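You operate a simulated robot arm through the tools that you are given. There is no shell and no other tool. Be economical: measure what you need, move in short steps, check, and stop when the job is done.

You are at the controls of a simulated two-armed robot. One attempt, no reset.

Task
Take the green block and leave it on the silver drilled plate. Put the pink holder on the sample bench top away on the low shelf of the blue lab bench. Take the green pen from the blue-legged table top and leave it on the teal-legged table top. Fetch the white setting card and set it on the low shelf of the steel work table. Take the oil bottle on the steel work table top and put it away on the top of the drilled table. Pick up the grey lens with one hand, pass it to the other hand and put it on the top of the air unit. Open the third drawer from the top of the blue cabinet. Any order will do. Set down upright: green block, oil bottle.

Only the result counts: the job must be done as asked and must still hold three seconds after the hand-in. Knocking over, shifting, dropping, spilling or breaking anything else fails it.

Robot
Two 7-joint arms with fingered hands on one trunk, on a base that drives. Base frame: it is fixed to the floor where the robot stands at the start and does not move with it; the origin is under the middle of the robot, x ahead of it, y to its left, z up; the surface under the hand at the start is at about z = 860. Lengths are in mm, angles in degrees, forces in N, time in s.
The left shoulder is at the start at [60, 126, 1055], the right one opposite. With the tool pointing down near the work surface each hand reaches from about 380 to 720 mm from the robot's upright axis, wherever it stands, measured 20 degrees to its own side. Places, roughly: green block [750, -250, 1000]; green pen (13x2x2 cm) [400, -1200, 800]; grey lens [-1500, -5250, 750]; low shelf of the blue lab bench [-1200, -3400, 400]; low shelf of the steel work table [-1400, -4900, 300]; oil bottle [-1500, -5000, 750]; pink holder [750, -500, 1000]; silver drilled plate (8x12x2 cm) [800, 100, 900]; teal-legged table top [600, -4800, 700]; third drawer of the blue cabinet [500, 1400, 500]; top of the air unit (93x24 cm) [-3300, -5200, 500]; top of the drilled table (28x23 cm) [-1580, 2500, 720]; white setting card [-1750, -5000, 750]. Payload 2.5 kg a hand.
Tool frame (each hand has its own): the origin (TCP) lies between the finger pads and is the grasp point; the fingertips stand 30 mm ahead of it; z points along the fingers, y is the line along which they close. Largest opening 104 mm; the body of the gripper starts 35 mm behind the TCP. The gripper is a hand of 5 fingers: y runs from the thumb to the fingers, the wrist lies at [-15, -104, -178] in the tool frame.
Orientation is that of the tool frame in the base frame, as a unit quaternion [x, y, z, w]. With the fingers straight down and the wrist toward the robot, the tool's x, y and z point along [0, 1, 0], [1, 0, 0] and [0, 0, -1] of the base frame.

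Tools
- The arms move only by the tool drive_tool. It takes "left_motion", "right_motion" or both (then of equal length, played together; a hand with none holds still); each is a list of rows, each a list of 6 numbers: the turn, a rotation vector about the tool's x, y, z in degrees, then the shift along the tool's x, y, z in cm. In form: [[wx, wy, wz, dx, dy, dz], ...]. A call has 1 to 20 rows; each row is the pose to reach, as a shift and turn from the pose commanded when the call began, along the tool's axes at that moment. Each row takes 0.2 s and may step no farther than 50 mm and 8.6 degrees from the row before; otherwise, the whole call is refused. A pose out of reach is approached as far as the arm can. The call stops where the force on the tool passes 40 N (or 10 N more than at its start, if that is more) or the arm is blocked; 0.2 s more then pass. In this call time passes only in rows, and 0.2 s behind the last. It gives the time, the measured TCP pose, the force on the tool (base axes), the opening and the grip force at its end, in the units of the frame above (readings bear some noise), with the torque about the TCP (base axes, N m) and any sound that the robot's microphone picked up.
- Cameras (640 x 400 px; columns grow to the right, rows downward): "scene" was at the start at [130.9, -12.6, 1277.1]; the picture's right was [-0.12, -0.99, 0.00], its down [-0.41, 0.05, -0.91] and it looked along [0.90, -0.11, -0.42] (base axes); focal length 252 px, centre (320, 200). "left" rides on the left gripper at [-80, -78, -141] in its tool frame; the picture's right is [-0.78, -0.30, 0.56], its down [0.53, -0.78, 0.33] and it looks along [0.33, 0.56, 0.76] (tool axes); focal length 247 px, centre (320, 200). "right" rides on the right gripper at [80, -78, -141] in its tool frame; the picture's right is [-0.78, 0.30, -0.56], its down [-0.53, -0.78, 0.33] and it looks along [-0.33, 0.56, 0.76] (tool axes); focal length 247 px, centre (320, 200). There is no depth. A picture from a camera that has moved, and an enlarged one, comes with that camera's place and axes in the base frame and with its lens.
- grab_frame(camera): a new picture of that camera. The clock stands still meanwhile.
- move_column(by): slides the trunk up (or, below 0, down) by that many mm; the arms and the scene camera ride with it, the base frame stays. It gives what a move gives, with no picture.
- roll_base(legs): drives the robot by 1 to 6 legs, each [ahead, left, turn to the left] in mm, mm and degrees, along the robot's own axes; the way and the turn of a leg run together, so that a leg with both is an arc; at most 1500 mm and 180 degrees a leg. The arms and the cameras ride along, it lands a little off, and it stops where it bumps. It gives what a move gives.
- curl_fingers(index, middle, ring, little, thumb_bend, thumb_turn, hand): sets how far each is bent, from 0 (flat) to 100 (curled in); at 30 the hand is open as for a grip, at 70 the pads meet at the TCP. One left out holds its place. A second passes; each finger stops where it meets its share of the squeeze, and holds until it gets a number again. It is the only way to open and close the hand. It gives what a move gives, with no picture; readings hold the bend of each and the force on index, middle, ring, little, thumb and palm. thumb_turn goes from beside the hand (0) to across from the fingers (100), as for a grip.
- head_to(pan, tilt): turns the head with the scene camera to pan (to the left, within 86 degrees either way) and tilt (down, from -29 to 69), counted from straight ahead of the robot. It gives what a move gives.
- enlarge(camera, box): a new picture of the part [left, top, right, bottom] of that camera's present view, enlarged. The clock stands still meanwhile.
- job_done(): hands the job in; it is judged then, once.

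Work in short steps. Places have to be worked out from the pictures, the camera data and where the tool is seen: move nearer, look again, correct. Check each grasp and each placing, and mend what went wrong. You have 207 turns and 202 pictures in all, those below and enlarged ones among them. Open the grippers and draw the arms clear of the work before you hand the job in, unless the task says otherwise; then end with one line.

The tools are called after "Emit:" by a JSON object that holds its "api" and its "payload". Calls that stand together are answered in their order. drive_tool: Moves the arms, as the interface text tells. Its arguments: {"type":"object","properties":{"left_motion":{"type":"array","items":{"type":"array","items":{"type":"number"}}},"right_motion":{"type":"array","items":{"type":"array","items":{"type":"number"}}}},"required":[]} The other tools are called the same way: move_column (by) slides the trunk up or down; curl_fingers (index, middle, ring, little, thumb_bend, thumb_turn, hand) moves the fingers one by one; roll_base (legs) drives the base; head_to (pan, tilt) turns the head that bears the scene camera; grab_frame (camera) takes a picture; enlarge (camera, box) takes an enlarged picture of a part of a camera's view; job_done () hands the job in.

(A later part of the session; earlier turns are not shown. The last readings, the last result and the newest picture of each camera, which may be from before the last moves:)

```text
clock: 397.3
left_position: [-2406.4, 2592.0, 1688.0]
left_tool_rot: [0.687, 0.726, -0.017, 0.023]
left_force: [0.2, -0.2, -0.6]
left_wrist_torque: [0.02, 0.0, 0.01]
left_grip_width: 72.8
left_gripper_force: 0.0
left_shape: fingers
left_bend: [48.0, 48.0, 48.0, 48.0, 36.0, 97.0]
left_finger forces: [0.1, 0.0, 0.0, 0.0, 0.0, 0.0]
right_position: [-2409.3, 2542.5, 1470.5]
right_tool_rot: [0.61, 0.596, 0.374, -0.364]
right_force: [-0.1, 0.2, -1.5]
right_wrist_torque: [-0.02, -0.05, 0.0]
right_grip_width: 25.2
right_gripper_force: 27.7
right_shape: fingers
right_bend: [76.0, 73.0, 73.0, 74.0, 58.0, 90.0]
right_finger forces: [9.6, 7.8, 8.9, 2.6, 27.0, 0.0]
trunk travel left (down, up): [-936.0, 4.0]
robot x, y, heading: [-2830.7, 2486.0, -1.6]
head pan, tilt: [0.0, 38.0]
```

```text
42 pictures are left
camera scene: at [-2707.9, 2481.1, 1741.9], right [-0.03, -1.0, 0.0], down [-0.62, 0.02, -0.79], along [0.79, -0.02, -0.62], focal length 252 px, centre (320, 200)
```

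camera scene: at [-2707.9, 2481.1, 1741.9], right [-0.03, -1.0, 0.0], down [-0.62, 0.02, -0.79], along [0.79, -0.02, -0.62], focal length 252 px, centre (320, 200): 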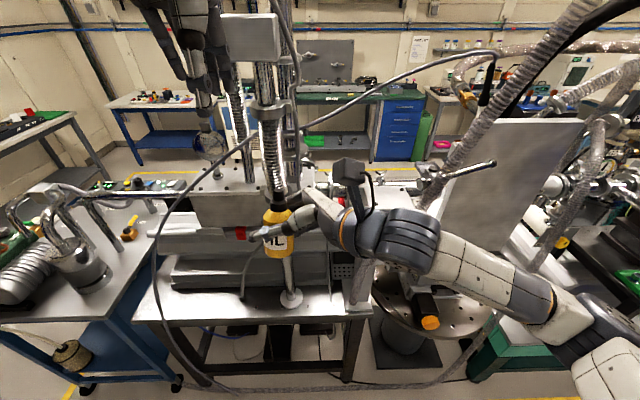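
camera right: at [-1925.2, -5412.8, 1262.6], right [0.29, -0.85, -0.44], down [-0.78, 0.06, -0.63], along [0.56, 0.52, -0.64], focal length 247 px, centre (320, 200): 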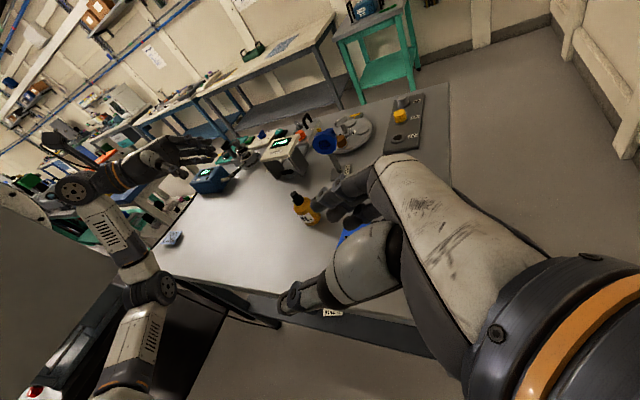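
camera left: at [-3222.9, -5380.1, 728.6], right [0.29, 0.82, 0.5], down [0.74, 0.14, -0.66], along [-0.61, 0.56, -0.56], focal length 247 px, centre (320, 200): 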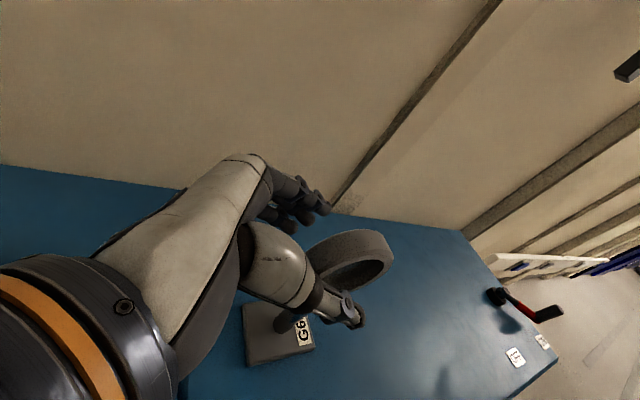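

My arm hides the perforated patch. I strafe left 350 mm and look to the right.

Emit:
{"api": "roll_base", "payload": {"legs": [[0, 350, 0]]}}

Emit:
{"api": "head_to", "payload": {"pan": -22, "tilt": 38}}

Emit:
{"api": "grab_frame", "payload": {"camera": "scene"}}

```text
clock: 399.6
left_position: [-2395.7, 2938.7, 1688.3]
left_tool_rot: [0.688, 0.725, -0.017, 0.022]
left_force: [-0.2, -0.3, -0.4]
left_wrist_torque: [-0.02, 0.01, 0.0]
left_grip_width: 72.8
left_gripper_force: 0.0
left_shape: fingers
left_bend: [48.0, 48.0, 48.0, 48.0, 36.0, 97.0]
left_finger forces: [0.0, 0.0, 0.0, 0.1, 0.1, 0.0]
right_position: [-2399.2, 2889.4, 1469.8]
right_tool_rot: [0.611, 0.595, 0.374, -0.364]
right_force: [0.0, 0.2, -1.9]
right_wrist_torque: [-0.01, -0.04, 0.02]
right_grip_width: 25.6
right_gripper_force: 27.9
right_shape: fingers
right_bend: [76.0, 73.0, 73.0, 74.0, 58.0, 90.0]
right_finger forces: [9.6, 7.7, 8.9, 2.7, 26.8, 0.0]
trunk travel left (down, up): [-936.0, 4.0]
robot x, y, heading: [-2826.0, 2839.6, -1.9]
head pan, tilt: [0.0, 38.0]
```

```text
clock: 400.4
left_position: [-2396.9, 2939.0, 1686.5]
left_tool_rot: [0.688, 0.725, -0.018, 0.023]
left_force: [-0.1, 0.4, 0.1]
left_wrist_torque: [0.0, 0.0, -0.01]
left_grip_width: 72.9
left_gripper_force: 0.1
left_shape: fingers
left_bend: [48.0, 48.0, 48.0, 48.0, 36.0, 97.0]
left_finger forces: [0.1, 0.0, 0.0, 0.0, 0.0, 0.0]
right_position: [-2398.4, 2891.0, 1469.7]
right_tool_rot: [0.612, 0.595, 0.374, -0.363]
right_force: [1.5, 0.1, 0.2]
right_wrist_torque: [0.02, 0.0, 0.0]
right_grip_width: 25.5
right_gripper_force: 27.2
right_shape: fingers
right_bend: [76.0, 73.0, 73.0, 74.0, 58.0, 90.0]
right_finger forces: [9.5, 7.7, 9.0, 2.7, 26.9, 0.0]
trunk travel left (down, up): [-936.0, 4.0]
robot x, y, heading: [-2824.9, 2833.3, -1.7]
head pan, tilt: [-22.0, 38.0]
```

```text
41 pictures are left
camera scene: at [-2705.1, 2797.1, 1741.9], right [-0.4, -0.92, 0.0], down [-0.56, 0.25, -0.79], along [0.72, -0.32, -0.62], focal length 252 px, centre (320, 200)
```

scene: 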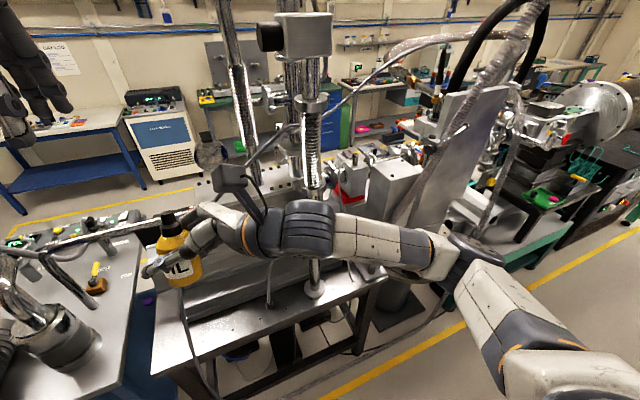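

The arm still blocks the view. I turn the body 45° left and look right past the arm.

Emit:
{"api": "roll_base", "payload": {"legs": [[0, 0, 50]]}}

Emit:
{"api": "head_to", "payload": {"pan": -75, "tilt": 42}}

Emit:
{"api": "grab_frame", "payload": {"camera": "scene"}}

```text
clock: 403.1
left_position: [-2622.7, 3226.6, 1687.3]
left_tool_rot: [0.324, 0.946, -0.006, 0.027]
left_force: [-0.2, -0.8, 0.2]
left_wrist_torque: [0.01, 0.03, 0.01]
left_grip_width: 72.3
left_gripper_force: 0.1
left_shape: fingers
left_bend: [48.0, 48.0, 48.0, 48.0, 36.0, 97.0]
left_finger forces: [0.0, 0.0, 0.1, 0.1, 0.0, 0.0]
right_position: [-2588.8, 3192.1, 1471.0]
right_tool_rot: [0.308, 0.795, 0.188, -0.487]
right_force: [0.0, -0.3, -0.6]
right_wrist_torque: [0.04, -0.03, 0.0]
right_grip_width: 25.0
right_gripper_force: 28.3
right_shape: fingers
right_bend: [76.0, 73.0, 73.0, 74.0, 59.0, 90.0]
right_finger forces: [9.4, 7.5, 8.9, 2.7, 26.5, 0.0]
trunk travel left (down, up): [-936.0, 4.0]
robot x, y, heading: [-2820.9, 2833.2, 47.5]
head pan, tilt: [-22.0, 38.0]
```

```text
clock: 404.3
left_position: [-2623.9, 3226.4, 1687.4]
left_tool_rot: [0.323, 0.946, -0.007, 0.027]
left_force: [-0.1, -0.3, -1.0]
left_wrist_torque: [0.01, -0.02, -0.01]
left_grip_width: 72.7
left_gripper_force: 0.0
left_shape: fingers
left_bend: [48.0, 48.0, 48.0, 48.0, 36.0, 97.0]
left_finger forces: [0.1, 0.0, 0.1, 0.0, 0.1, 0.1]
right_position: [-2588.5, 3191.8, 1469.2]
right_tool_rot: [0.309, 0.795, 0.188, -0.487]
right_force: [-0.2, -0.2, -1.0]
right_wrist_torque: [-0.01, 0.04, 0.0]
right_grip_width: 25.0
right_gripper_force: 27.6
right_shape: fingers
right_bend: [76.0, 73.0, 73.0, 74.0, 59.0, 90.0]
right_finger forces: [9.4, 7.5, 8.9, 2.7, 26.4, 0.1]
trunk travel left (down, up): [-936.0, 4.0]
robot x, y, heading: [-2824.9, 2834.7, 47.4]
head pan, tilt: [-75.0, 42.0]
```

```text
40 pictures are left
camera scene: at [-2722.9, 2824.2, 1736.0], right [-0.46, -0.89, 0.0], down [-0.59, 0.31, -0.74], along [0.66, -0.34, -0.67], focal length 252 px, centre (320, 200)
```

scene: 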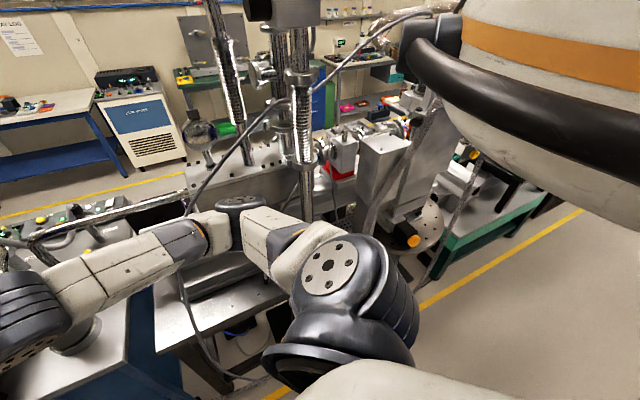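

The stated place is on the far side of the big block, so the drilled table must be approached from the main aisle. I face +y and look for the way round the north end.

Emit:
{"api": "roll_base", "payload": {"legs": [[0, 0, 42]]}}

Emit:
{"api": "head_to", "payload": {"pan": -30, "tilt": 28}}

Emit:
{"api": "grab_frame", "payload": {"camera": "scene"}}

```text
clock: 406.6
left_position: [-2936.1, 3259.5, 1687.6]
left_tool_rot: [-0.037, 0.999, 0.004, 0.028]
left_force: [0.1, -0.2, 0.5]
left_wrist_torque: [0.0, 0.03, 0.01]
left_grip_width: 72.6
left_gripper_force: 0.2
left_shape: fingers
left_bend: [48.0, 48.0, 48.0, 48.0, 36.0, 97.0]
left_finger forces: [0.1, 0.0, 0.0, 0.0, 0.0, 0.0]
right_position: [-2888.7, 3257.9, 1469.6]
right_tool_rot: [0.003, 0.853, 0.002, -0.521]
right_force: [0.0, -0.3, -0.9]
right_wrist_torque: [0.01, 0.03, 0.03]
right_grip_width: 25.1
right_gripper_force: 27.0
right_shape: fingers
right_bend: [76.0, 73.0, 73.0, 74.0, 59.0, 90.0]
right_finger forces: [9.2, 7.3, 8.9, 2.7, 26.2, 0.1]
trunk travel left (down, up): [-936.0, 4.0]
robot x, y, heading: [-2826.0, 2836.1, 89.1]
head pan, tilt: [-75.0, 42.0]
```

```text
clock: 407.7
left_position: [-2937.8, 3258.8, 1688.1]
left_tool_rot: [-0.036, 0.999, 0.004, 0.028]
left_force: [0.2, 0.2, 0.0]
left_wrist_torque: [-0.02, 0.04, 0.01]
left_grip_width: 72.5
left_gripper_force: 0.0
left_shape: fingers
left_bend: [48.0, 48.0, 48.0, 48.0, 36.0, 97.0]
left_finger forces: [0.0, 0.0, 0.0, 0.0, 0.0, 0.0]
right_position: [-2887.1, 3258.0, 1469.6]
right_tool_rot: [0.003, 0.853, 0.002, -0.522]
right_force: [0.1, -0.3, -1.0]
right_wrist_torque: [0.02, -0.02, 0.01]
right_grip_width: 25.0
right_gripper_force: 27.0
right_shape: fingers
right_bend: [76.0, 73.0, 73.0, 74.0, 59.0, 90.0]
right_finger forces: [9.3, 7.3, 8.9, 2.7, 26.2, 0.0]
trunk travel left (down, up): [-936.0, 4.0]
robot x, y, heading: [-2825.7, 2833.9, 89.3]
head pan, tilt: [-30.0, 28.0]
```

```text
39 pictures are left
camera scene: at [-2777.3, 2951.8, 1757.4], right [0.86, -0.51, 0.0], down [-0.24, -0.4, -0.88], along [0.45, 0.76, -0.47], focal length 252 px, centre (320, 200)
```

scene: 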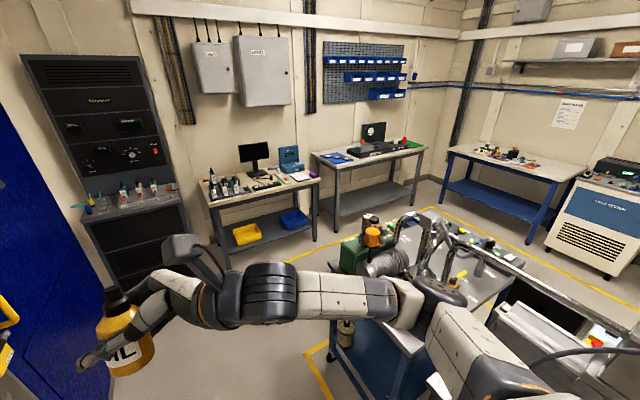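

The way round is open: the desks' front is at y≈5100 and the cart's north end at ≈3950. I drive to y≈4400, turn east and look.

Emit:
{"api": "roll_base", "payload": {"legs": [[1500, 0, 0], [60, 0, 0], [0, 0, -90]]}}

Emit:
{"api": "head_to", "payload": {"pan": -20, "tilt": 35}}

Emit:
{"api": "grab_frame", "payload": {"camera": "scene"}}

```text
clock: 419.6
left_position: [-2392.6, 4535.0, 1686.9]
left_tool_rot: [0.67, 0.742, -0.017, 0.022]
left_force: [0.3, 0.5, 0.3]
left_wrist_torque: [-0.02, -0.02, 0.0]
left_grip_width: 72.5
left_gripper_force: 0.0
left_shape: fingers
left_bend: [48.0, 48.0, 48.0, 48.0, 36.0, 97.0]
left_finger forces: [0.1, 0.1, 0.1, 0.0, 0.0, 0.0]
right_position: [-2392.3, 4487.0, 1470.2]
right_tool_rot: [0.596, 0.61, 0.365, -0.373]
right_force: [-0.5, 0.1, -1.8]
right_wrist_torque: [0.0, -0.02, -0.04]
right_grip_width: 24.4
right_gripper_force: 27.4
right_shape: fingers
right_bend: [76.0, 73.0, 73.0, 74.0, 59.0, 90.0]
right_finger forces: [8.9, 7.0, 9.0, 2.9, 25.8, 0.0]
trunk travel left (down, up): [-936.0, 4.0]
robot x, y, heading: [-2812.2, 4408.3, 1.2]
head pan, tilt: [-30.0, 28.0]
```

```text
clock: 420.3
left_position: [-2392.9, 4534.9, 1687.1]
left_tool_rot: [0.669, 0.742, -0.017, 0.022]
left_force: [-1.2, 1.1, 0.8]
left_wrist_torque: [0.01, -0.01, 0.0]
left_grip_width: 72.6
left_gripper_force: 0.0
left_shape: fingers
left_bend: [48.0, 48.0, 48.0, 48.0, 36.0, 97.0]
left_finger forces: [0.0, 0.0, 0.0, 0.0, 0.1, 0.1]
right_position: [-2392.7, 4485.5, 1469.6]
right_tool_rot: [0.596, 0.61, 0.365, -0.373]
right_force: [-0.2, 0.1, -1.9]
right_wrist_torque: [0.0, 0.0, -0.03]
right_grip_width: 24.3
right_gripper_force: 27.0
right_shape: fingers
right_bend: [76.0, 73.0, 73.0, 74.0, 59.0, 90.0]
right_finger forces: [8.8, 6.9, 9.2, 2.9, 25.8, 0.1]
trunk travel left (down, up): [-936.0, 4.0]
robot x, y, heading: [-2813.2, 4409.3, 1.2]
head pan, tilt: [-20.0, 35.0]
```

```text
38 pictures are left
camera scene: at [-2691.0, 4379.6, 1746.5], right [-0.32, -0.95, 0.0], down [-0.54, 0.19, -0.82], along [0.78, -0.27, -0.57], focal length 252 px, centre (320, 200)
```

scene: 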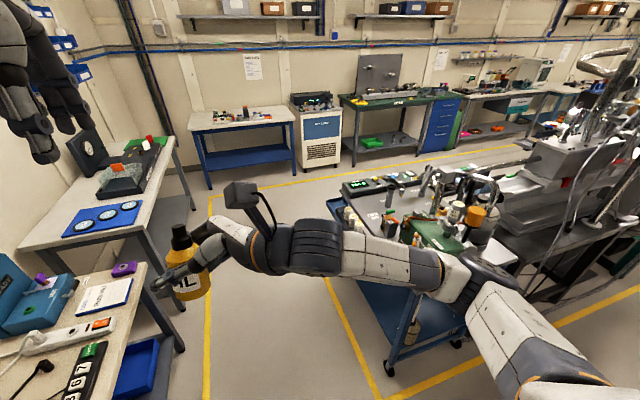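

The path east is clear. I drive 1.9 m east, turn south, and look at the machine's east side.

Emit:
{"api": "roll_base", "payload": {"legs": [[1000, -80, -1], [900, 0, 0], [0, 0, -90]]}}

Emit:
{"api": "head_to", "payload": {"pan": -35, "tilt": 30}}

Emit:
{"api": "grab_frame", "payload": {"camera": "scene"}}

```text
clock: 433.6
left_position: [-784.1, 3922.9, 1688.4]
left_tool_rot: [0.998, 0.054, -0.028, 0.004]
left_force: [0.3, 0.0, -0.4]
left_wrist_torque: [0.0, 0.01, 0.02]
left_grip_width: 72.4
left_gripper_force: 0.2
left_shape: fingers
left_bend: [48.0, 48.0, 48.0, 48.0, 36.0, 97.0]
left_finger forces: [0.0, 0.0, 0.0, 0.1, 0.1, 0.1]
right_position: [-833.3, 3923.4, 1469.8]
right_tool_rot: [0.853, 0.011, 0.522, -0.007]
right_force: [0.1, 0.1, -1.2]
right_wrist_torque: [-0.04, -0.01, -0.02]
right_grip_width: 24.2
right_gripper_force: 26.1
right_shape: fingers
right_bend: [76.0, 73.0, 73.0, 74.0, 59.0, 91.0]
right_finger forces: [8.8, 6.9, 8.8, 2.7, 25.3, 0.0]
trunk travel left (down, up): [-936.0, 4.0]
robot x, y, heading: [-906.7, 4342.1, -89.0]
head pan, tilt: [-20.0, 35.0]
```

```text
clock: 434.4
left_position: [-784.0, 3922.1, 1688.4]
left_tool_rot: [0.998, 0.053, -0.028, 0.004]
left_force: [0.2, -0.1, -0.4]
left_wrist_torque: [0.0, 0.03, -0.06]
left_grip_width: 72.8
left_gripper_force: 0.1
left_shape: fingers
left_bend: [48.0, 48.0, 48.0, 48.0, 36.0, 97.0]
left_finger forces: [0.0, 0.0, 0.0, 0.0, 0.0, 0.0]
right_position: [-832.1, 3923.2, 1469.4]
right_tool_rot: [0.853, 0.012, 0.522, -0.007]
right_force: [-0.9, -1.0, -1.4]
right_wrist_torque: [-0.01, -0.01, 0.0]
right_grip_width: 24.0
right_gripper_force: 26.5
right_shape: fingers
right_bend: [76.0, 73.0, 73.0, 74.0, 59.0, 91.0]
right_finger forces: [8.9, 6.8, 8.8, 2.7, 25.1, 0.0]
trunk travel left (down, up): [-936.0, 4.0]
robot x, y, heading: [-913.6, 4341.5, -88.8]
head pan, tilt: [-35.0, 30.0]
```

```text
37 pictures are left
camera scene: at [-961.4, 4226.8, 1754.2], right [-0.83, 0.55, 0.0], down [0.28, 0.42, -0.87], along [-0.48, -0.72, -0.5], focal length 252 px, centre (320, 200)
```

scene: 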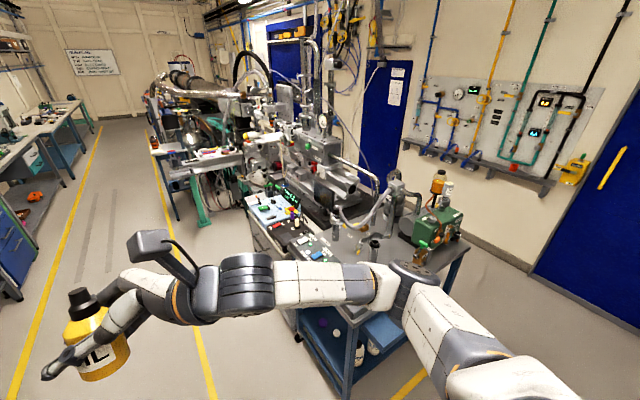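

I enlarge the region where the drilled table is expected (about pixel (267,200)).

Emit:
{"api": "enlarge", "payload": {"camera": "scene", "box": [170, 110, 370, 260]}}

```text
2.67 times, centred on (270, 185) of scene
camera zoom: at [-961.4, 4226.8, 1754.2], right [-0.83, 0.55, 0.0], down [0.28, 0.42, -0.87], along [-0.48, -0.72, -0.5], focal length 673 px, centre (453, 240)
```

zoom: 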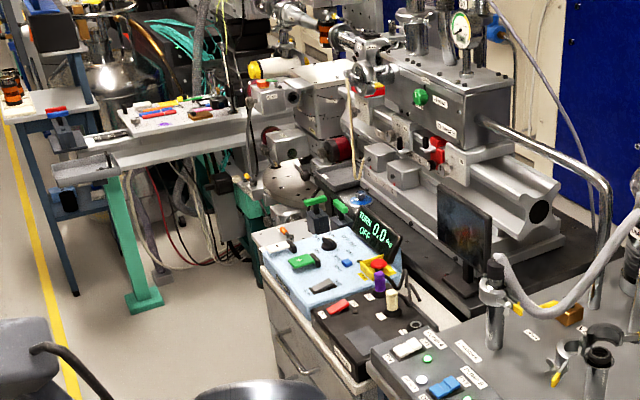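

I drive south to y≈2540 and face west toward the spot.

Emit:
{"api": "roll_base", "payload": {"legs": [[1000, 120, 0], [800, 0, 0], [0, 0, -91]]}}

Emit:
{"api": "head_to", "payload": {"pan": -10, "tilt": 40}}

Emit:
{"api": "grab_frame", "payload": {"camera": "scene"}}

```text
clock: 447.4
left_position: [-1160.2, 2424.3, 1687.7]
left_tool_rot: [0.736, -0.677, -0.022, -0.017]
left_force: [1.1, -0.3, -0.2]
left_wrist_torque: [0.01, 0.01, 0.03]
left_grip_width: 72.4
left_gripper_force: 0.0
left_shape: fingers
left_bend: [48.0, 48.0, 48.0, 48.0, 36.0, 97.0]
left_finger forces: [0.0, 0.0, 0.0, 0.0, 0.0, 0.0]
right_position: [-1160.7, 2473.7, 1469.2]
right_tool_rot: [0.605, -0.602, 0.369, 0.368]
right_force: [-1.1, 0.5, -1.2]
right_wrist_torque: [-0.01, -0.01, -0.01]
right_grip_width: 23.2
right_gripper_force: 25.8
right_shape: fingers
right_bend: [76.0, 73.0, 73.0, 74.0, 59.0, 91.0]
right_finger forces: [8.7, 6.7, 8.6, 2.8, 24.7, 0.0]
trunk travel left (down, up): [-936.0, 4.0]
robot x, y, heading: [-738.1, 2540.2, -179.8]
head pan, tilt: [-35.0, 30.0]
```

```text
clock: 448.3
left_position: [-1160.7, 2424.6, 1687.3]
left_tool_rot: [0.736, -0.677, -0.023, -0.016]
left_force: [-0.2, 0.1, 0.1]
left_wrist_torque: [-0.01, 0.01, 0.04]
left_grip_width: 72.7
left_gripper_force: 0.3
left_shape: fingers
left_bend: [48.0, 48.0, 48.0, 48.0, 36.0, 97.0]
left_finger forces: [0.1, 0.1, 0.0, 0.1, 0.1, 0.1]
right_position: [-1160.2, 2474.1, 1468.4]
right_tool_rot: [0.605, -0.601, 0.37, 0.368]
right_force: [0.1, -0.9, -2.5]
right_wrist_torque: [0.0, -0.01, 0.03]
right_grip_width: 23.3
right_gripper_force: 25.9
right_shape: fingers
right_bend: [76.0, 73.0, 73.0, 74.0, 59.0, 91.0]
right_finger forces: [8.6, 6.7, 8.5, 2.7, 24.8, 0.0]
trunk travel left (down, up): [-936.0, 4.0]
robot x, y, heading: [-739.2, 2541.1, -179.8]
head pan, tilt: [-10.0, 40.0]
```

```text
35 pictures are left
camera scene: at [-862.3, 2556.2, 1738.9], right [0.17, 0.98, 0.0], down [0.63, -0.11, -0.77], along [-0.75, 0.13, -0.64], focal length 252 px, centre (320, 200)
```

scene: 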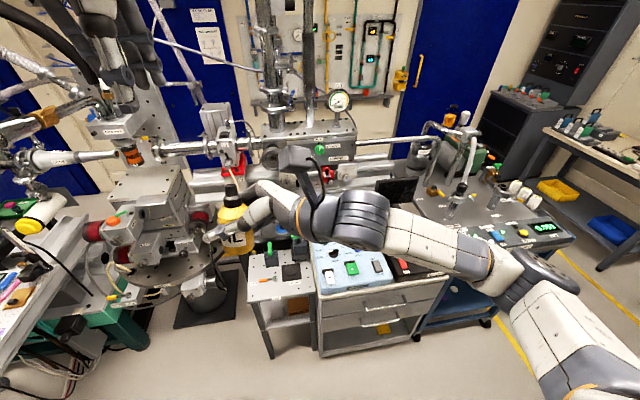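

At pixel (282,272) there is a small grey stand, which must be the drilled table. I enlarge it.

Emit:
{"api": "enlarge", "payload": {"camera": "scene", "box": [210, 200, 370, 320]}}

```text
3.33 times, centred on (290, 260) of scene
camera zoom: at [-862.3, 2556.2, 1738.9], right [0.17, 0.98, 0.0], down [0.63, -0.11, -0.77], along [-0.75, 0.13, -0.64], focal length 841 px, centre (420, 0)
```

zoom: 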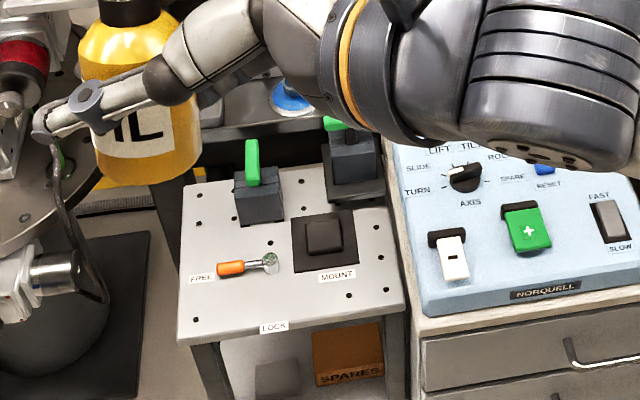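

This is the drilled table: x −1439..−1675, y 2345..2636, z≈720, with fixtures on it. The free spot is front-left near [-1472,2393]. I position the base and lower the trunk 400, then look again.

Emit:
{"api": "roll_base", "payload": {"legs": [[150, 79, 0]]}}

Emit:
{"api": "move_column", "payload": {"by": -400}}

Emit:
{"api": "head_to", "payload": {"pan": 5, "tilt": 40}}

Emit:
{"api": "grab_frame", "payload": {"camera": "scene"}}

```text
clock: 449.7
left_position: [-1309.2, 2348.2, 1688.4]
left_tool_rot: [0.735, -0.677, -0.024, -0.016]
left_force: [0.3, 0.3, -0.1]
left_wrist_torque: [-0.01, 0.02, -0.04]
left_grip_width: 72.9
left_gripper_force: 0.0
left_shape: fingers
left_bend: [48.0, 48.0, 48.0, 48.0, 36.0, 97.0]
left_finger forces: [0.0, 0.1, 0.0, 0.0, 0.0, 0.0]
right_position: [-1308.9, 2398.4, 1469.9]
right_tool_rot: [0.604, -0.602, 0.369, 0.37]
right_force: [-0.7, -0.2, -1.2]
right_wrist_torque: [-0.03, 0.02, 0.03]
right_grip_width: 23.3
right_gripper_force: 26.0
right_shape: fingers
right_bend: [76.0, 73.0, 73.0, 74.0, 59.0, 91.0]
right_finger forces: [8.9, 6.9, 8.6, 2.7, 25.0, 0.0]
trunk travel left (down, up): [-936.0, 4.0]
robot x, y, heading: [-886.7, 2466.2, 179.9]
head pan, tilt: [-10.0, 40.0]
```

```text
clock: 453.6
left_position: [-1309.2, 2348.0, 1288.0]
left_tool_rot: [0.735, -0.677, -0.023, -0.017]
left_force: [0.5, -0.4, 0.2]
left_wrist_torque: [0.0, 0.0, 0.01]
left_grip_width: 72.4
left_gripper_force: 0.0
left_shape: fingers
left_bend: [48.0, 48.0, 48.0, 48.0, 36.0, 97.0]
left_finger forces: [0.0, 0.0, 0.0, 0.0, 0.0, 0.0]
right_position: [-1311.3, 2398.0, 1069.6]
right_tool_rot: [0.604, -0.602, 0.369, 0.368]
right_force: [-0.5, -0.5, -1.2]
right_wrist_torque: [0.02, -0.01, 0.01]
right_grip_width: 23.6
right_gripper_force: 25.6
right_shape: fingers
right_bend: [76.0, 73.0, 73.0, 74.0, 59.0, 91.0]
right_finger forces: [8.7, 6.7, 8.6, 2.7, 24.8, 0.0]
trunk travel left (down, up): [-536.0, 404.0]
robot x, y, heading: [-883.3, 2465.9, 179.8]
head pan, tilt: [-10.0, 40.0]
```

```text
clock: 454.3
left_position: [-1310.0, 2347.7, 1288.4]
left_tool_rot: [0.735, -0.677, -0.022, -0.017]
left_force: [0.2, -0.1, -0.4]
left_wrist_torque: [0.0, 0.03, 0.0]
left_grip_width: 72.6
left_gripper_force: 0.1
left_shape: fingers
left_bend: [48.0, 48.0, 48.0, 48.0, 36.0, 97.0]
left_finger forces: [0.0, 0.1, 0.0, 0.1, 0.0, 0.0]
right_position: [-1310.8, 2397.2, 1069.2]
right_tool_rot: [0.604, -0.602, 0.37, 0.368]
right_force: [0.2, 0.2, -1.0]
right_wrist_torque: [-0.01, 0.0, 0.0]
right_grip_width: 23.3
right_gripper_force: 25.7
right_shape: fingers
right_bend: [76.0, 73.0, 73.0, 74.0, 59.0, 91.0]
right_finger forces: [8.7, 6.7, 8.6, 2.8, 24.8, 0.0]
trunk travel left (down, up): [-536.0, 404.0]
robot x, y, heading: [-891.4, 2463.9, 179.9]
head pan, tilt: [5.0, 40.0]
```

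```text
33 pictures are left
camera scene: at [-1012.6, 2456.7, 1338.9], right [-0.09, 1.0, 0.0], down [0.64, 0.05, -0.77], along [-0.76, -0.07, -0.64], focal length 252 px, centre (320, 200)
```

scene: 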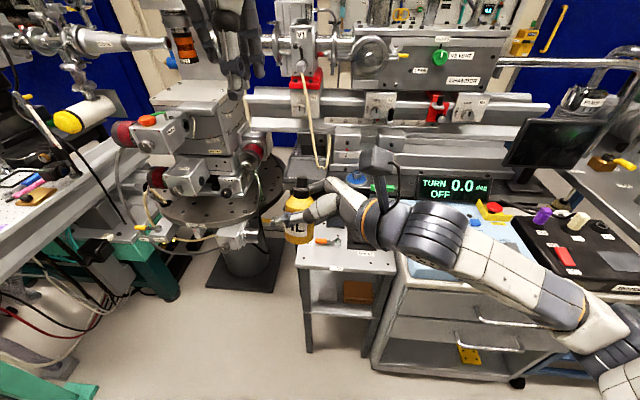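

The bottle is in front of the table. I lower 190 mm and extend forward to x≈−1472, above the free spot.

Emit:
{"api": "move_column", "payload": {"by": -190}}

Emit:
{"api": "drive_tool", "payload": {"right_motion": [[0, 0, 0, 0, 4, 0], [0, 0, 0, 0, 8, 0], [0, 0, 0, 0, 12, 0], [0, 0, 0, 0, 15.5, 0]]}}

Emit:
{"api": "enlarge", "payload": {"camera": "scene", "box": [240, 140, 440, 300]}}

Emit:
{"api": "grab_frame", "payload": {"camera": "right"}}

```text
clock: 456.4
left_position: [-1310.9, 2348.6, 1099.0]
left_tool_rot: [0.735, -0.677, -0.022, -0.017]
left_force: [-0.3, -0.5, -0.2]
left_wrist_torque: [0.0, 0.0, 0.01]
left_grip_width: 72.9
left_gripper_force: 0.0
left_shape: fingers
left_bend: [48.0, 48.0, 48.0, 48.0, 36.0, 97.0]
left_finger forces: [0.0, 0.1, 0.1, 0.0, 0.0, 0.1]
right_position: [-1310.3, 2397.9, 880.2]
right_tool_rot: [0.605, -0.602, 0.369, 0.369]
right_force: [-0.4, -0.4, -1.1]
right_wrist_torque: [-0.01, 0.02, 0.0]
right_grip_width: 23.5
right_gripper_force: 25.3
right_shape: fingers
right_bend: [76.0, 73.0, 73.0, 74.0, 59.0, 91.0]
right_finger forces: [8.7, 6.7, 8.5, 2.7, 24.8, 0.1]
trunk travel left (down, up): [-346.0, 594.0]
robot x, y, heading: [-889.3, 2465.1, 179.8]
head pan, tilt: [5.0, 40.0]
```

```text
clock: 457.4
left_position: [-1311.9, 2347.6, 1097.6]
left_tool_rot: [0.735, -0.677, -0.022, -0.017]
left_force: [0.9, 0.1, -1.1]
left_wrist_torque: [-0.03, -0.01, 0.0]
left_grip_width: 72.7
left_gripper_force: 0.0
left_shape: fingers
left_bend: [48.0, 48.0, 48.0, 48.0, 36.0, 97.0]
left_finger forces: [0.0, 0.0, 0.1, 0.0, 0.1, 0.0]
right_position: [-1466.1, 2397.3, 880.5]
right_tool_rot: [0.604, -0.603, 0.369, 0.369]
right_force: [0.3, -0.7, -1.2]
right_wrist_torque: [0.0, 0.04, -0.05]
right_grip_width: 23.2
right_gripper_force: 25.7
right_shape: fingers
right_bend: [76.0, 73.0, 73.0, 74.0, 59.0, 91.0]
right_finger forces: [8.6, 6.8, 8.4, 2.6, 24.9, 0.0]
trunk travel left (down, up): [-346.0, 594.0]
robot x, y, heading: [-887.3, 2463.0, 179.6]
head pan, tilt: [5.0, 40.0]
```

```text
2.50 times, centred on (340, 220) of scene
camera zoom: at [-1012.6, 2456.6, 1148.9], right [-0.09, 1.0, 0.0], down [0.64, 0.06, -0.77], along [-0.76, -0.07, -0.64], focal length 631 px, centre (270, 150)
```

zoom: 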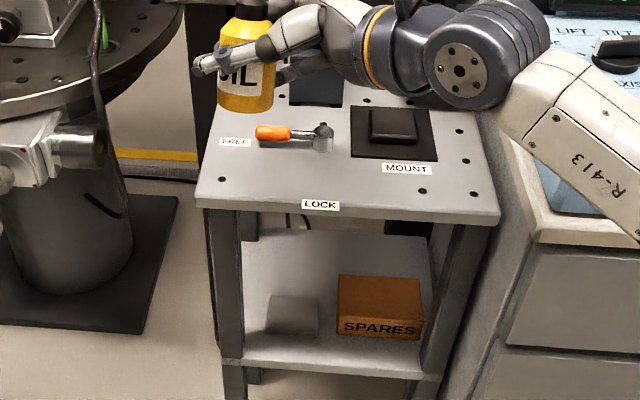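

```text
31 pictures are left
camera right: at [-1388.0, 2485.8, 1015.0], right [-0.3, 0.85, -0.44], down [0.78, -0.05, -0.63], along [-0.55, -0.53, -0.64], focal length 247 px, centre (320, 200)
```

right: 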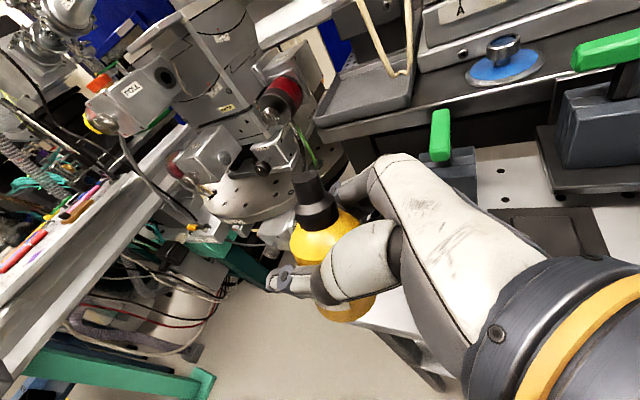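

The free patch front-left is confirmed. I shift the bottle 10 mm forward and 10 mm left, and lower by trunk to just above the surface.

Emit:
{"api": "drive_tool", "payload": {"right_motion": [[0, 0, 0, 0.45, 1.0, 0.9]]}}

Emit:
{"api": "move_column", "payload": {"by": -85}}

Emit:
{"api": "enlarge", "payload": {"camera": "scene", "box": [220, 90, 400, 230]}}

```text
clock: 457.8
left_position: [-1310.7, 2348.0, 1098.5]
left_tool_rot: [0.735, -0.677, -0.023, -0.017]
left_force: [-0.6, -0.1, 0.3]
left_wrist_torque: [0.03, 0.04, -0.02]
left_grip_width: 72.3
left_gripper_force: 0.1
left_shape: fingers
left_bend: [48.0, 48.0, 48.0, 48.0, 36.0, 97.0]
left_finger forces: [0.0, 0.1, 0.0, 0.1, 0.0, 0.1]
right_position: [-1475.0, 2386.6, 880.0]
right_tool_rot: [0.604, -0.602, 0.369, 0.369]
right_force: [-0.4, 0.1, -0.4]
right_wrist_torque: [0.01, 0.02, 0.02]
right_grip_width: 23.3
right_gripper_force: 26.0
right_shape: fingers
right_bend: [76.0, 73.0, 74.0, 74.0, 59.0, 91.0]
right_finger forces: [8.6, 6.8, 8.4, 2.6, 24.7, 0.0]
trunk travel left (down, up): [-346.0, 594.0]
robot x, y, heading: [-886.7, 2466.4, 179.7]
head pan, tilt: [5.0, 40.0]
```

```text
clock: 459.0
left_position: [-1309.2, 2350.3, 1012.3]
left_tool_rot: [0.735, -0.677, -0.023, -0.016]
left_force: [0.4, -0.1, 0.4]
left_wrist_torque: [0.02, 0.02, -0.03]
left_grip_width: 72.9
left_gripper_force: 0.0
left_shape: fingers
left_bend: [48.0, 48.0, 48.0, 48.0, 36.0, 97.0]
left_finger forces: [0.0, 0.0, 0.0, 0.0, 0.0, 0.1]
right_position: [-1474.4, 2387.2, 794.7]
right_tool_rot: [0.604, -0.602, 0.369, 0.368]
right_force: [0.4, -0.3, -1.6]
right_wrist_torque: [-0.01, 0.01, 0.02]
right_grip_width: 23.4
right_gripper_force: 25.1
right_shape: fingers
right_bend: [76.0, 73.0, 74.0, 74.0, 59.0, 91.0]
right_finger forces: [8.5, 6.7, 8.4, 2.6, 24.7, 0.0]
trunk travel left (down, up): [-261.0, 679.0]
robot x, y, heading: [-887.8, 2469.0, 180.0]
head pan, tilt: [5.0, 40.0]
```

```text
2.86 times, centred on (310, 160) of scene
camera zoom: at [-1012.5, 2456.6, 1063.9], right [-0.09, 1.0, 0.0], down [0.64, 0.06, -0.77], along [-0.76, -0.07, -0.64], focal length 721 px, centre (349, 314)
```

zoom: 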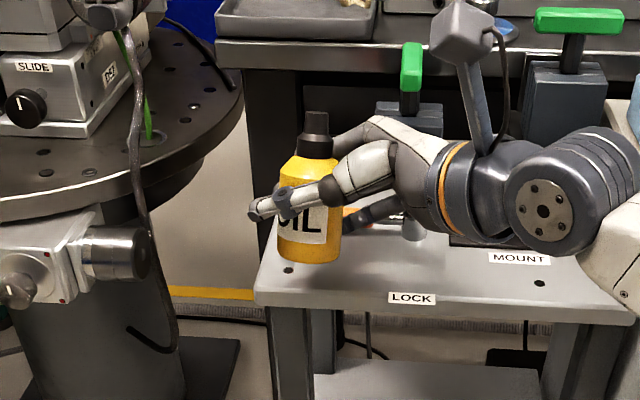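

The bottle is upright just above the plate. I lower in small steps to contact.

Emit:
{"api": "move_column", "payload": {"by": -10}}

Emit:
{"api": "move_column", "payload": {"by": -6}}

```text
clock: 459.6
left_position: [-1311.2, 2349.3, 1003.0]
left_tool_rot: [0.735, -0.677, -0.022, -0.017]
left_force: [-0.1, 0.3, 1.0]
left_wrist_torque: [-0.03, 0.01, 0.02]
left_grip_width: 72.9
left_gripper_force: 0.0
left_shape: fingers
left_bend: [48.0, 48.0, 48.0, 48.0, 36.0, 97.0]
left_finger forces: [0.0, 0.0, 0.0, 0.0, 0.0, 0.0]
right_position: [-1475.7, 2387.7, 785.1]
right_tool_rot: [0.604, -0.603, 0.369, 0.369]
right_force: [0.7, 0.8, -1.6]
right_wrist_torque: [-0.01, -0.01, 0.01]
right_grip_width: 23.4
right_gripper_force: 25.6
right_shape: fingers
right_bend: [76.0, 73.0, 74.0, 74.0, 59.0, 91.0]
right_finger forces: [8.6, 6.6, 8.4, 2.7, 24.8, 0.0]
trunk travel left (down, up): [-251.0, 689.0]
robot x, y, heading: [-884.4, 2465.8, 179.8]
head pan, tilt: [5.0, 40.0]
```

```text
clock: 460.2
left_position: [-1311.2, 2349.7, 997.0]
left_tool_rot: [0.735, -0.677, -0.022, -0.016]
left_force: [-0.8, 0.3, 0.1]
left_wrist_torque: [0.01, 0.03, 0.03]
left_grip_width: 72.7
left_gripper_force: 0.0
left_shape: fingers
left_bend: [48.0, 48.0, 48.0, 48.0, 36.0, 97.0]
left_finger forces: [0.0, 0.1, 0.1, 0.0, 0.1, 0.0]
right_position: [-1475.5, 2386.4, 777.8]
right_tool_rot: [-0.603, 0.603, -0.37, -0.368]
right_force: [0.0, -0.4, -0.5]
right_wrist_torque: [-0.03, 0.02, 0.01]
right_grip_width: 23.3
right_gripper_force: 26.0
right_shape: fingers
right_bend: [76.0, 73.0, 74.0, 74.0, 59.0, 91.0]
right_finger forces: [8.6, 6.8, 8.4, 2.6, 24.8, 0.0]
trunk travel left (down, up): [-245.0, 695.0]
robot x, y, heading: [-886.8, 2462.3, 180.0]
head pan, tilt: [5.0, 40.0]
```

Emit:
{"api": "move_column", "payload": {"by": -5}}

Emit:
{"api": "enlarge", "payload": {"camera": "scene", "box": [220, 90, 400, 230]}}

```text
clock: 460.7
left_position: [-1311.7, 2349.2, 991.3]
left_tool_rot: [0.735, -0.677, -0.023, -0.017]
left_force: [0.3, 0.3, -0.8]
left_wrist_torque: [0.01, 0.02, -0.03]
left_grip_width: 72.9
left_gripper_force: 0.0
left_shape: fingers
left_bend: [48.0, 48.0, 48.0, 48.0, 36.0, 97.0]
left_finger forces: [0.0, 0.1, 0.0, 0.0, 0.0, 0.1]
right_position: [-1475.3, 2386.6, 774.6]
right_tool_rot: [0.604, -0.603, 0.369, 0.369]
right_force: [-0.9, -0.1, -1.0]
right_wrist_torque: [-0.03, 0.03, 0.01]
right_grip_width: 23.2
right_gripper_force: 25.2
right_shape: fingers
right_bend: [76.0, 73.0, 74.0, 74.0, 59.0, 91.0]
right_finger forces: [8.7, 6.7, 8.5, 2.6, 24.9, 0.0]
trunk travel left (down, up): [-240.0, 700.0]
robot x, y, heading: [-888.3, 2469.3, 179.7]
head pan, tilt: [5.0, 40.0]
```

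```text
2.86 times, centred on (310, 160) of scene
camera zoom: at [-1012.5, 2456.6, 1042.9], right [-0.09, 1.0, 0.0], down [0.64, 0.06, -0.77], along [-0.76, -0.07, -0.64], focal length 721 px, centre (349, 314)
```

zoom: 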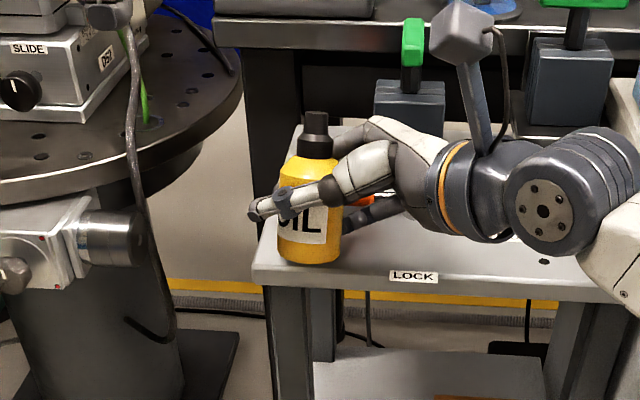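

Emit:
{"api": "move_column", "payload": {"by": -5}}

Emit:
{"api": "move_column", "payload": {"by": -4}}

```text
clock: 461.2
left_position: [-1311.6, 2348.9, 986.8]
left_tool_rot: [0.735, -0.677, -0.022, -0.017]
left_force: [0.2, -0.2, 0.2]
left_wrist_torque: [0.04, 0.04, 0.0]
left_grip_width: 72.5
left_gripper_force: 0.2
left_shape: fingers
left_bend: [48.0, 48.0, 48.0, 48.0, 36.0, 97.0]
left_finger forces: [0.0, 0.1, 0.0, 0.0, 0.1, 0.0]
right_position: [-1475.8, 2386.5, 769.3]
right_tool_rot: [0.604, -0.603, 0.369, 0.369]
right_force: [0.1, -0.6, -0.2]
right_wrist_torque: [-0.01, 0.04, -0.01]
right_grip_width: 23.5
right_gripper_force: 25.7
right_shape: fingers
right_bend: [76.0, 73.0, 74.0, 74.0, 59.0, 91.0]
right_finger forces: [8.6, 6.7, 8.5, 3.0, 25.1, 0.0]
trunk travel left (down, up): [-235.0, 705.0]
robot x, y, heading: [-889.5, 2465.5, 179.8]
head pan, tilt: [5.0, 40.0]
```

```text
clock: 461.8
left_position: [-1310.2, 2348.2, 983.2]
left_tool_rot: [0.736, -0.677, -0.023, -0.017]
left_force: [0.3, 0.4, -0.9]
left_wrist_torque: [-0.03, 0.02, -0.01]
left_grip_width: 72.7
left_gripper_force: 0.1
left_shape: fingers
left_bend: [48.0, 48.0, 48.0, 48.0, 36.0, 97.0]
left_finger forces: [0.0, 0.1, 0.0, 0.0, 0.0, 0.0]
right_position: [-1475.3, 2387.0, 768.0]
right_tool_rot: [0.604, -0.601, 0.369, 0.371]
right_force: [0.1, -0.7, 9.6]
right_wrist_torque: [0.02, 0.01, 0.03]
right_grip_width: 23.6
right_gripper_force: 27.7
right_shape: fingers
right_bend: [76.0, 73.0, 74.0, 74.0, 59.0, 91.0]
right_finger forces: [8.5, 6.8, 8.4, 4.0, 27.6, 0.0]
trunk travel left (down, up): [-231.0, 709.0]
robot x, y, heading: [-887.3, 2465.2, 179.8]
head pan, tilt: [5.0, 40.0]
```

Contact at 10 N. I open the hand just enough to free the bottle.

Emit:
{"api": "curl_fingers", "payload": {"hand": "right", "index": 57, "middle": 58, "ring": 57, "little": 58, "thumb_bend": 44}}

Emit:
{"api": "enlarge", "payload": {"camera": "scene", "box": [220, 90, 400, 230]}}

```text
clock: 462.8
left_position: [-1310.4, 2348.4, 983.2]
left_tool_rot: [0.735, -0.677, -0.024, -0.017]
left_force: [1.0, -0.4, -0.8]
left_wrist_torque: [-0.01, 0.01, 0.01]
left_grip_width: 72.3
left_gripper_force: 0.0
left_shape: fingers
left_bend: [48.0, 48.0, 48.0, 48.0, 36.0, 97.0]
left_finger forces: [0.0, 0.0, 0.0, 0.0, 0.1, 0.0]
right_position: [-1475.5, 2387.9, 765.0]
right_tool_rot: [0.604, -0.603, 0.369, 0.368]
right_force: [1.7, -0.3, 4.3]
right_wrist_torque: [-0.04, 0.05, -0.01]
right_grip_width: 51.3
right_gripper_force: 2.4
right_shape: fingers
right_bend: [56.0, 57.0, 56.0, 60.0, 44.0, 97.0]
right_finger forces: [0.1, 0.0, 0.0, 4.6, 0.3, 0.0]
trunk travel left (down, up): [-231.0, 709.0]
robot x, y, heading: [-888.7, 2463.2, 179.9]
head pan, tilt: [5.0, 40.0]
```

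```text
2.86 times, centred on (310, 160) of scene
camera zoom: at [-1012.1, 2456.6, 1034.0], right [-0.09, 1.0, 0.0], down [0.64, 0.06, -0.77], along [-0.76, -0.07, -0.64], focal length 721 px, centre (349, 314)
```

zoom: 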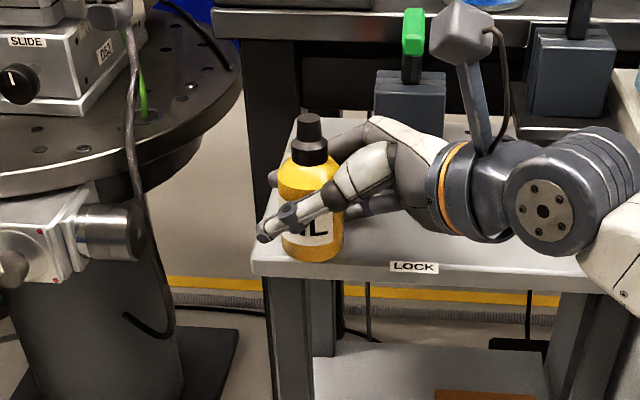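

Only the little finger presses on the table. I rise 5 mm and withdraw along the approach line in small steps.

Emit:
{"api": "move_column", "payload": {"by": 5}}

Emit:
{"api": "drive_tool", "payload": {"right_motion": [[0, 0, 0, 0, 0.3, -1.5], [0, 0, 0, 0, 0.3, -3]]}}

Emit:
{"api": "enlarge", "payload": {"camera": "scene", "box": [220, 90, 400, 230]}}

```text
clock: 463.3
left_position: [-1309.8, 2348.9, 988.7]
left_tool_rot: [0.736, -0.677, -0.024, -0.016]
left_force: [0.4, 0.3, 0.5]
left_wrist_torque: [0.0, 0.0, -0.01]
left_grip_width: 72.8
left_gripper_force: 0.1
left_shape: fingers
left_bend: [48.0, 48.0, 48.0, 48.0, 36.0, 97.0]
left_finger forces: [0.0, 0.0, 0.0, 0.1, 0.0, 0.1]
right_position: [-1474.5, 2386.8, 769.2]
right_tool_rot: [0.604, -0.603, 0.369, 0.369]
right_force: [0.7, -0.2, 1.7]
right_wrist_torque: [-0.01, 0.03, 0.01]
right_grip_width: 51.6
right_gripper_force: 0.8
right_shape: fingers
right_bend: [56.0, 57.0, 56.0, 58.0, 44.0, 97.0]
right_finger forces: [0.1, 0.0, 0.0, 1.6, 0.3, 0.0]
trunk travel left (down, up): [-236.0, 704.0]
robot x, y, heading: [-892.2, 2465.2, 180.2]
head pan, tilt: [5.0, 40.0]
```

```text
clock: 463.9
left_position: [-1310.0, 2349.0, 987.6]
left_tool_rot: [0.735, -0.678, -0.022, -0.017]
left_force: [0.1, 0.3, -1.0]
left_wrist_torque: [-0.01, 0.02, 0.01]
left_grip_width: 72.8
left_gripper_force: 0.1
left_shape: fingers
left_bend: [48.0, 48.0, 48.0, 48.0, 36.0, 97.0]
left_finger forces: [0.1, 0.1, 0.0, 0.0, 0.0, 0.0]
right_position: [-1478.9, 2413.6, 783.8]
right_tool_rot: [0.604, -0.603, 0.369, 0.368]
right_force: [0.0, -0.4, -0.1]
right_wrist_torque: [-0.03, 0.03, -0.01]
right_grip_width: 51.7
right_gripper_force: 0.1
right_shape: fingers
right_bend: [56.0, 57.0, 56.0, 57.0, 44.0, 97.0]
right_finger forces: [0.1, 0.1, 0.0, 0.0, 0.0, 0.1]
trunk travel left (down, up): [-236.0, 704.0]
robot x, y, heading: [-888.2, 2460.9, 180.0]
head pan, tilt: [5.0, 40.0]
```

```text
2.86 times, centred on (310, 160) of scene
camera zoom: at [-1012.5, 2456.6, 1038.9], right [-0.09, 1.0, 0.0], down [0.64, 0.06, -0.77], along [-0.76, -0.07, -0.64], focal length 721 px, centre (349, 314)
```

zoom: 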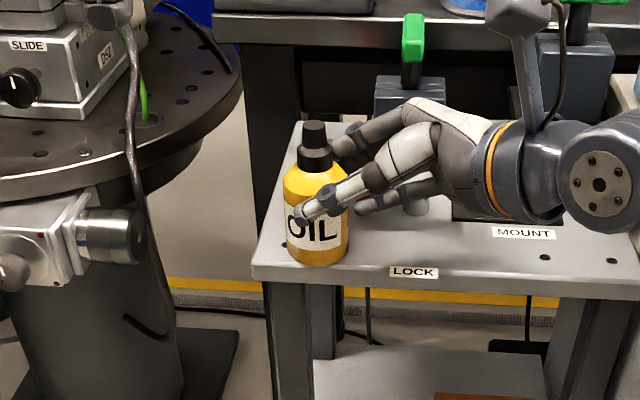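

The bottle stands free. I withdraw fully, back away and check.

Emit:
{"api": "drive_tool", "payload": {"right_motion": [[0, 0, 0, 0, 0, -3], [0, 0, 0, 0, 0, -6], [0, 0, 0, 1, -1, -9], [0, 0, 0, 2, -4, -11], [0, 0, 0, 3, -8, -11], [0, 0, 0, 4, -12, -11]]}}

Emit:
{"api": "roll_base", "payload": {"legs": [[-250, 0, 0]]}}

Emit:
{"api": "enlarge", "payload": {"camera": "scene", "box": [230, 90, 430, 240]}}

```text
clock: 465.3
left_position: [-1310.6, 2347.7, 987.9]
left_tool_rot: [0.735, -0.678, -0.022, -0.018]
left_force: [-0.4, -0.2, -0.4]
left_wrist_torque: [0.04, -0.04, 0.02]
left_grip_width: 72.5
left_gripper_force: 0.2
left_shape: fingers
left_bend: [48.0, 48.0, 48.0, 48.0, 36.0, 97.0]
left_finger forces: [0.0, 0.1, 0.0, 0.1, 0.0, 0.0]
right_position: [-1357.0, 2494.3, 868.6]
right_tool_rot: [0.604, -0.603, 0.369, 0.369]
right_force: [-0.6, -0.5, -0.2]
right_wrist_torque: [0.02, 0.0, 0.0]
right_grip_width: 51.8
right_gripper_force: 0.1
right_shape: fingers
right_bend: [56.0, 57.0, 56.0, 57.0, 44.0, 97.0]
right_finger forces: [0.0, 0.0, 0.0, 0.1, 0.1, 0.0]
trunk travel left (down, up): [-236.0, 704.0]
robot x, y, heading: [-891.4, 2464.5, 179.9]
head pan, tilt: [5.0, 40.0]
```

```text
clock: 467.1
left_position: [-1058.9, 2349.2, 987.5]
left_tool_rot: [0.735, -0.678, -0.022, -0.017]
left_force: [0.4, -0.4, 0.1]
left_wrist_torque: [-0.02, 0.01, 0.01]
left_grip_width: 72.6
left_gripper_force: 0.0
left_shape: fingers
left_bend: [48.0, 48.0, 48.0, 48.0, 36.0, 97.0]
left_finger forces: [0.0, 0.0, 0.0, 0.0, 0.0, 0.1]
right_position: [-1106.6, 2494.6, 868.6]
right_tool_rot: [0.603, -0.603, 0.369, 0.369]
right_force: [0.4, 0.0, 0.1]
right_wrist_torque: [-0.03, -0.01, -0.02]
right_grip_width: 52.0
right_gripper_force: 0.0
right_shape: fingers
right_bend: [56.0, 57.0, 56.0, 57.0, 44.0, 97.0]
right_finger forces: [0.0, 0.0, 0.0, 0.0, 0.1, 0.0]
trunk travel left (down, up): [-236.0, 704.0]
robot x, y, heading: [-638.5, 2464.1, 179.7]
head pan, tilt: [5.0, 40.0]
```

```text
2.67 times, centred on (330, 165) of scene
camera zoom: at [-761.7, 2456.4, 1038.9], right [-0.08, 1.0, 0.0], down [0.64, 0.05, -0.77], along [-0.76, -0.06, -0.64], focal length 673 px, centre (293, 293)
```

zoom: 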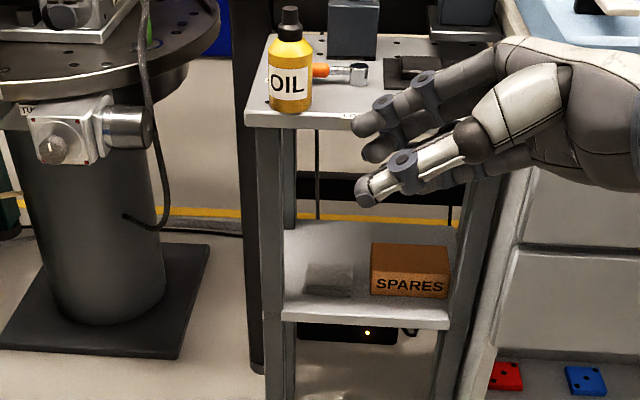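

The bottle stands on the drilled table. Last is the drawer: I turn to face +x, move to y≈1450 and look at the blue cabinet.

Emit:
{"api": "roll_base", "payload": {"legs": [[0, 0, -90], [0, 0, -90], [250, -1010, 0]]}}

Emit:
{"api": "head_to", "payload": {"pan": 0, "tilt": 30}}

Emit:
{"api": "grab_frame", "payload": {"camera": "scene"}}

```text
clock: 480.1
left_position: [31.8, 1579.3, 988.5]
left_tool_rot: [0.678, 0.735, -0.017, 0.022]
left_force: [-0.2, -0.3, -0.3]
left_wrist_torque: [0.01, -0.06, 0.03]
left_grip_width: 72.7
left_gripper_force: 0.0
left_shape: fingers
left_bend: [48.0, 48.0, 48.0, 48.0, 36.0, 97.0]
left_finger forces: [0.0, 0.0, 0.1, 0.0, 0.0, 0.0]
right_position: [77.2, 1434.1, 868.5]
right_tool_rot: [0.603, 0.603, 0.369, -0.369]
right_force: [0.2, -0.6, 1.4]
right_wrist_torque: [0.0, 0.01, 0.01]
right_grip_width: 52.0
right_gripper_force: 0.0
right_shape: fingers
right_bend: [56.0, 57.0, 56.0, 57.0, 44.0, 97.0]
right_finger forces: [0.1, 0.1, 0.0, 0.2, 0.1, 0.0]
trunk travel left (down, up): [-236.0, 704.0]
robot x, y, heading: [-392.4, 1464.0, -0.3]
head pan, tilt: [5.0, 40.0]
```

```text
clock: 480.9
left_position: [32.0, 1579.1, 987.8]
left_tool_rot: [0.678, 0.734, -0.017, 0.022]
left_force: [0.3, -0.1, -0.8]
left_wrist_torque: [-0.01, 0.01, 0.02]
left_grip_width: 72.5
left_gripper_force: 0.1
left_shape: fingers
left_bend: [48.0, 48.0, 48.0, 48.0, 36.0, 97.0]
left_finger forces: [0.1, 0.0, 0.0, 0.0, 0.0, 0.0]
right_position: [78.0, 1432.9, 869.2]
right_tool_rot: [0.603, 0.604, 0.369, -0.369]
right_force: [0.5, 0.0, -0.6]
right_wrist_torque: [-0.01, 0.0, 0.04]
right_grip_width: 52.1
right_gripper_force: 0.1
right_shape: fingers
right_bend: [56.0, 57.0, 56.0, 57.0, 44.0, 97.0]
right_finger forces: [0.1, 0.0, 0.0, 0.0, 0.0, 0.0]
trunk travel left (down, up): [-236.0, 704.0]
robot x, y, heading: [-394.2, 1465.6, -0.3]
head pan, tilt: [0.0, 30.0]
```

```text
25 pictures are left
camera scene: at [-262.7, 1461.6, 1054.2], right [0.0, -1.0, 0.0], down [-0.5, 0.0, -0.87], along [0.87, 0.0, -0.5], focal length 252 px, centre (320, 200)
```

scene: 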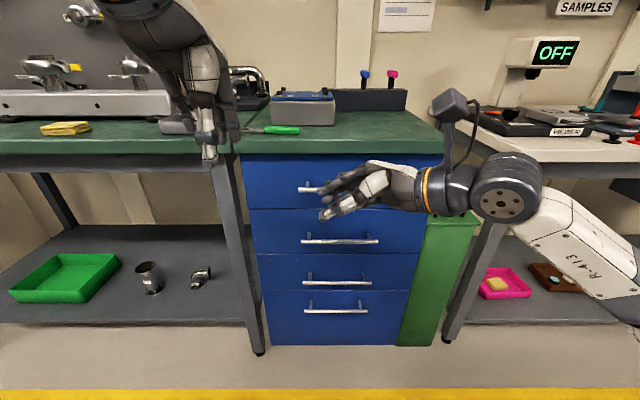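

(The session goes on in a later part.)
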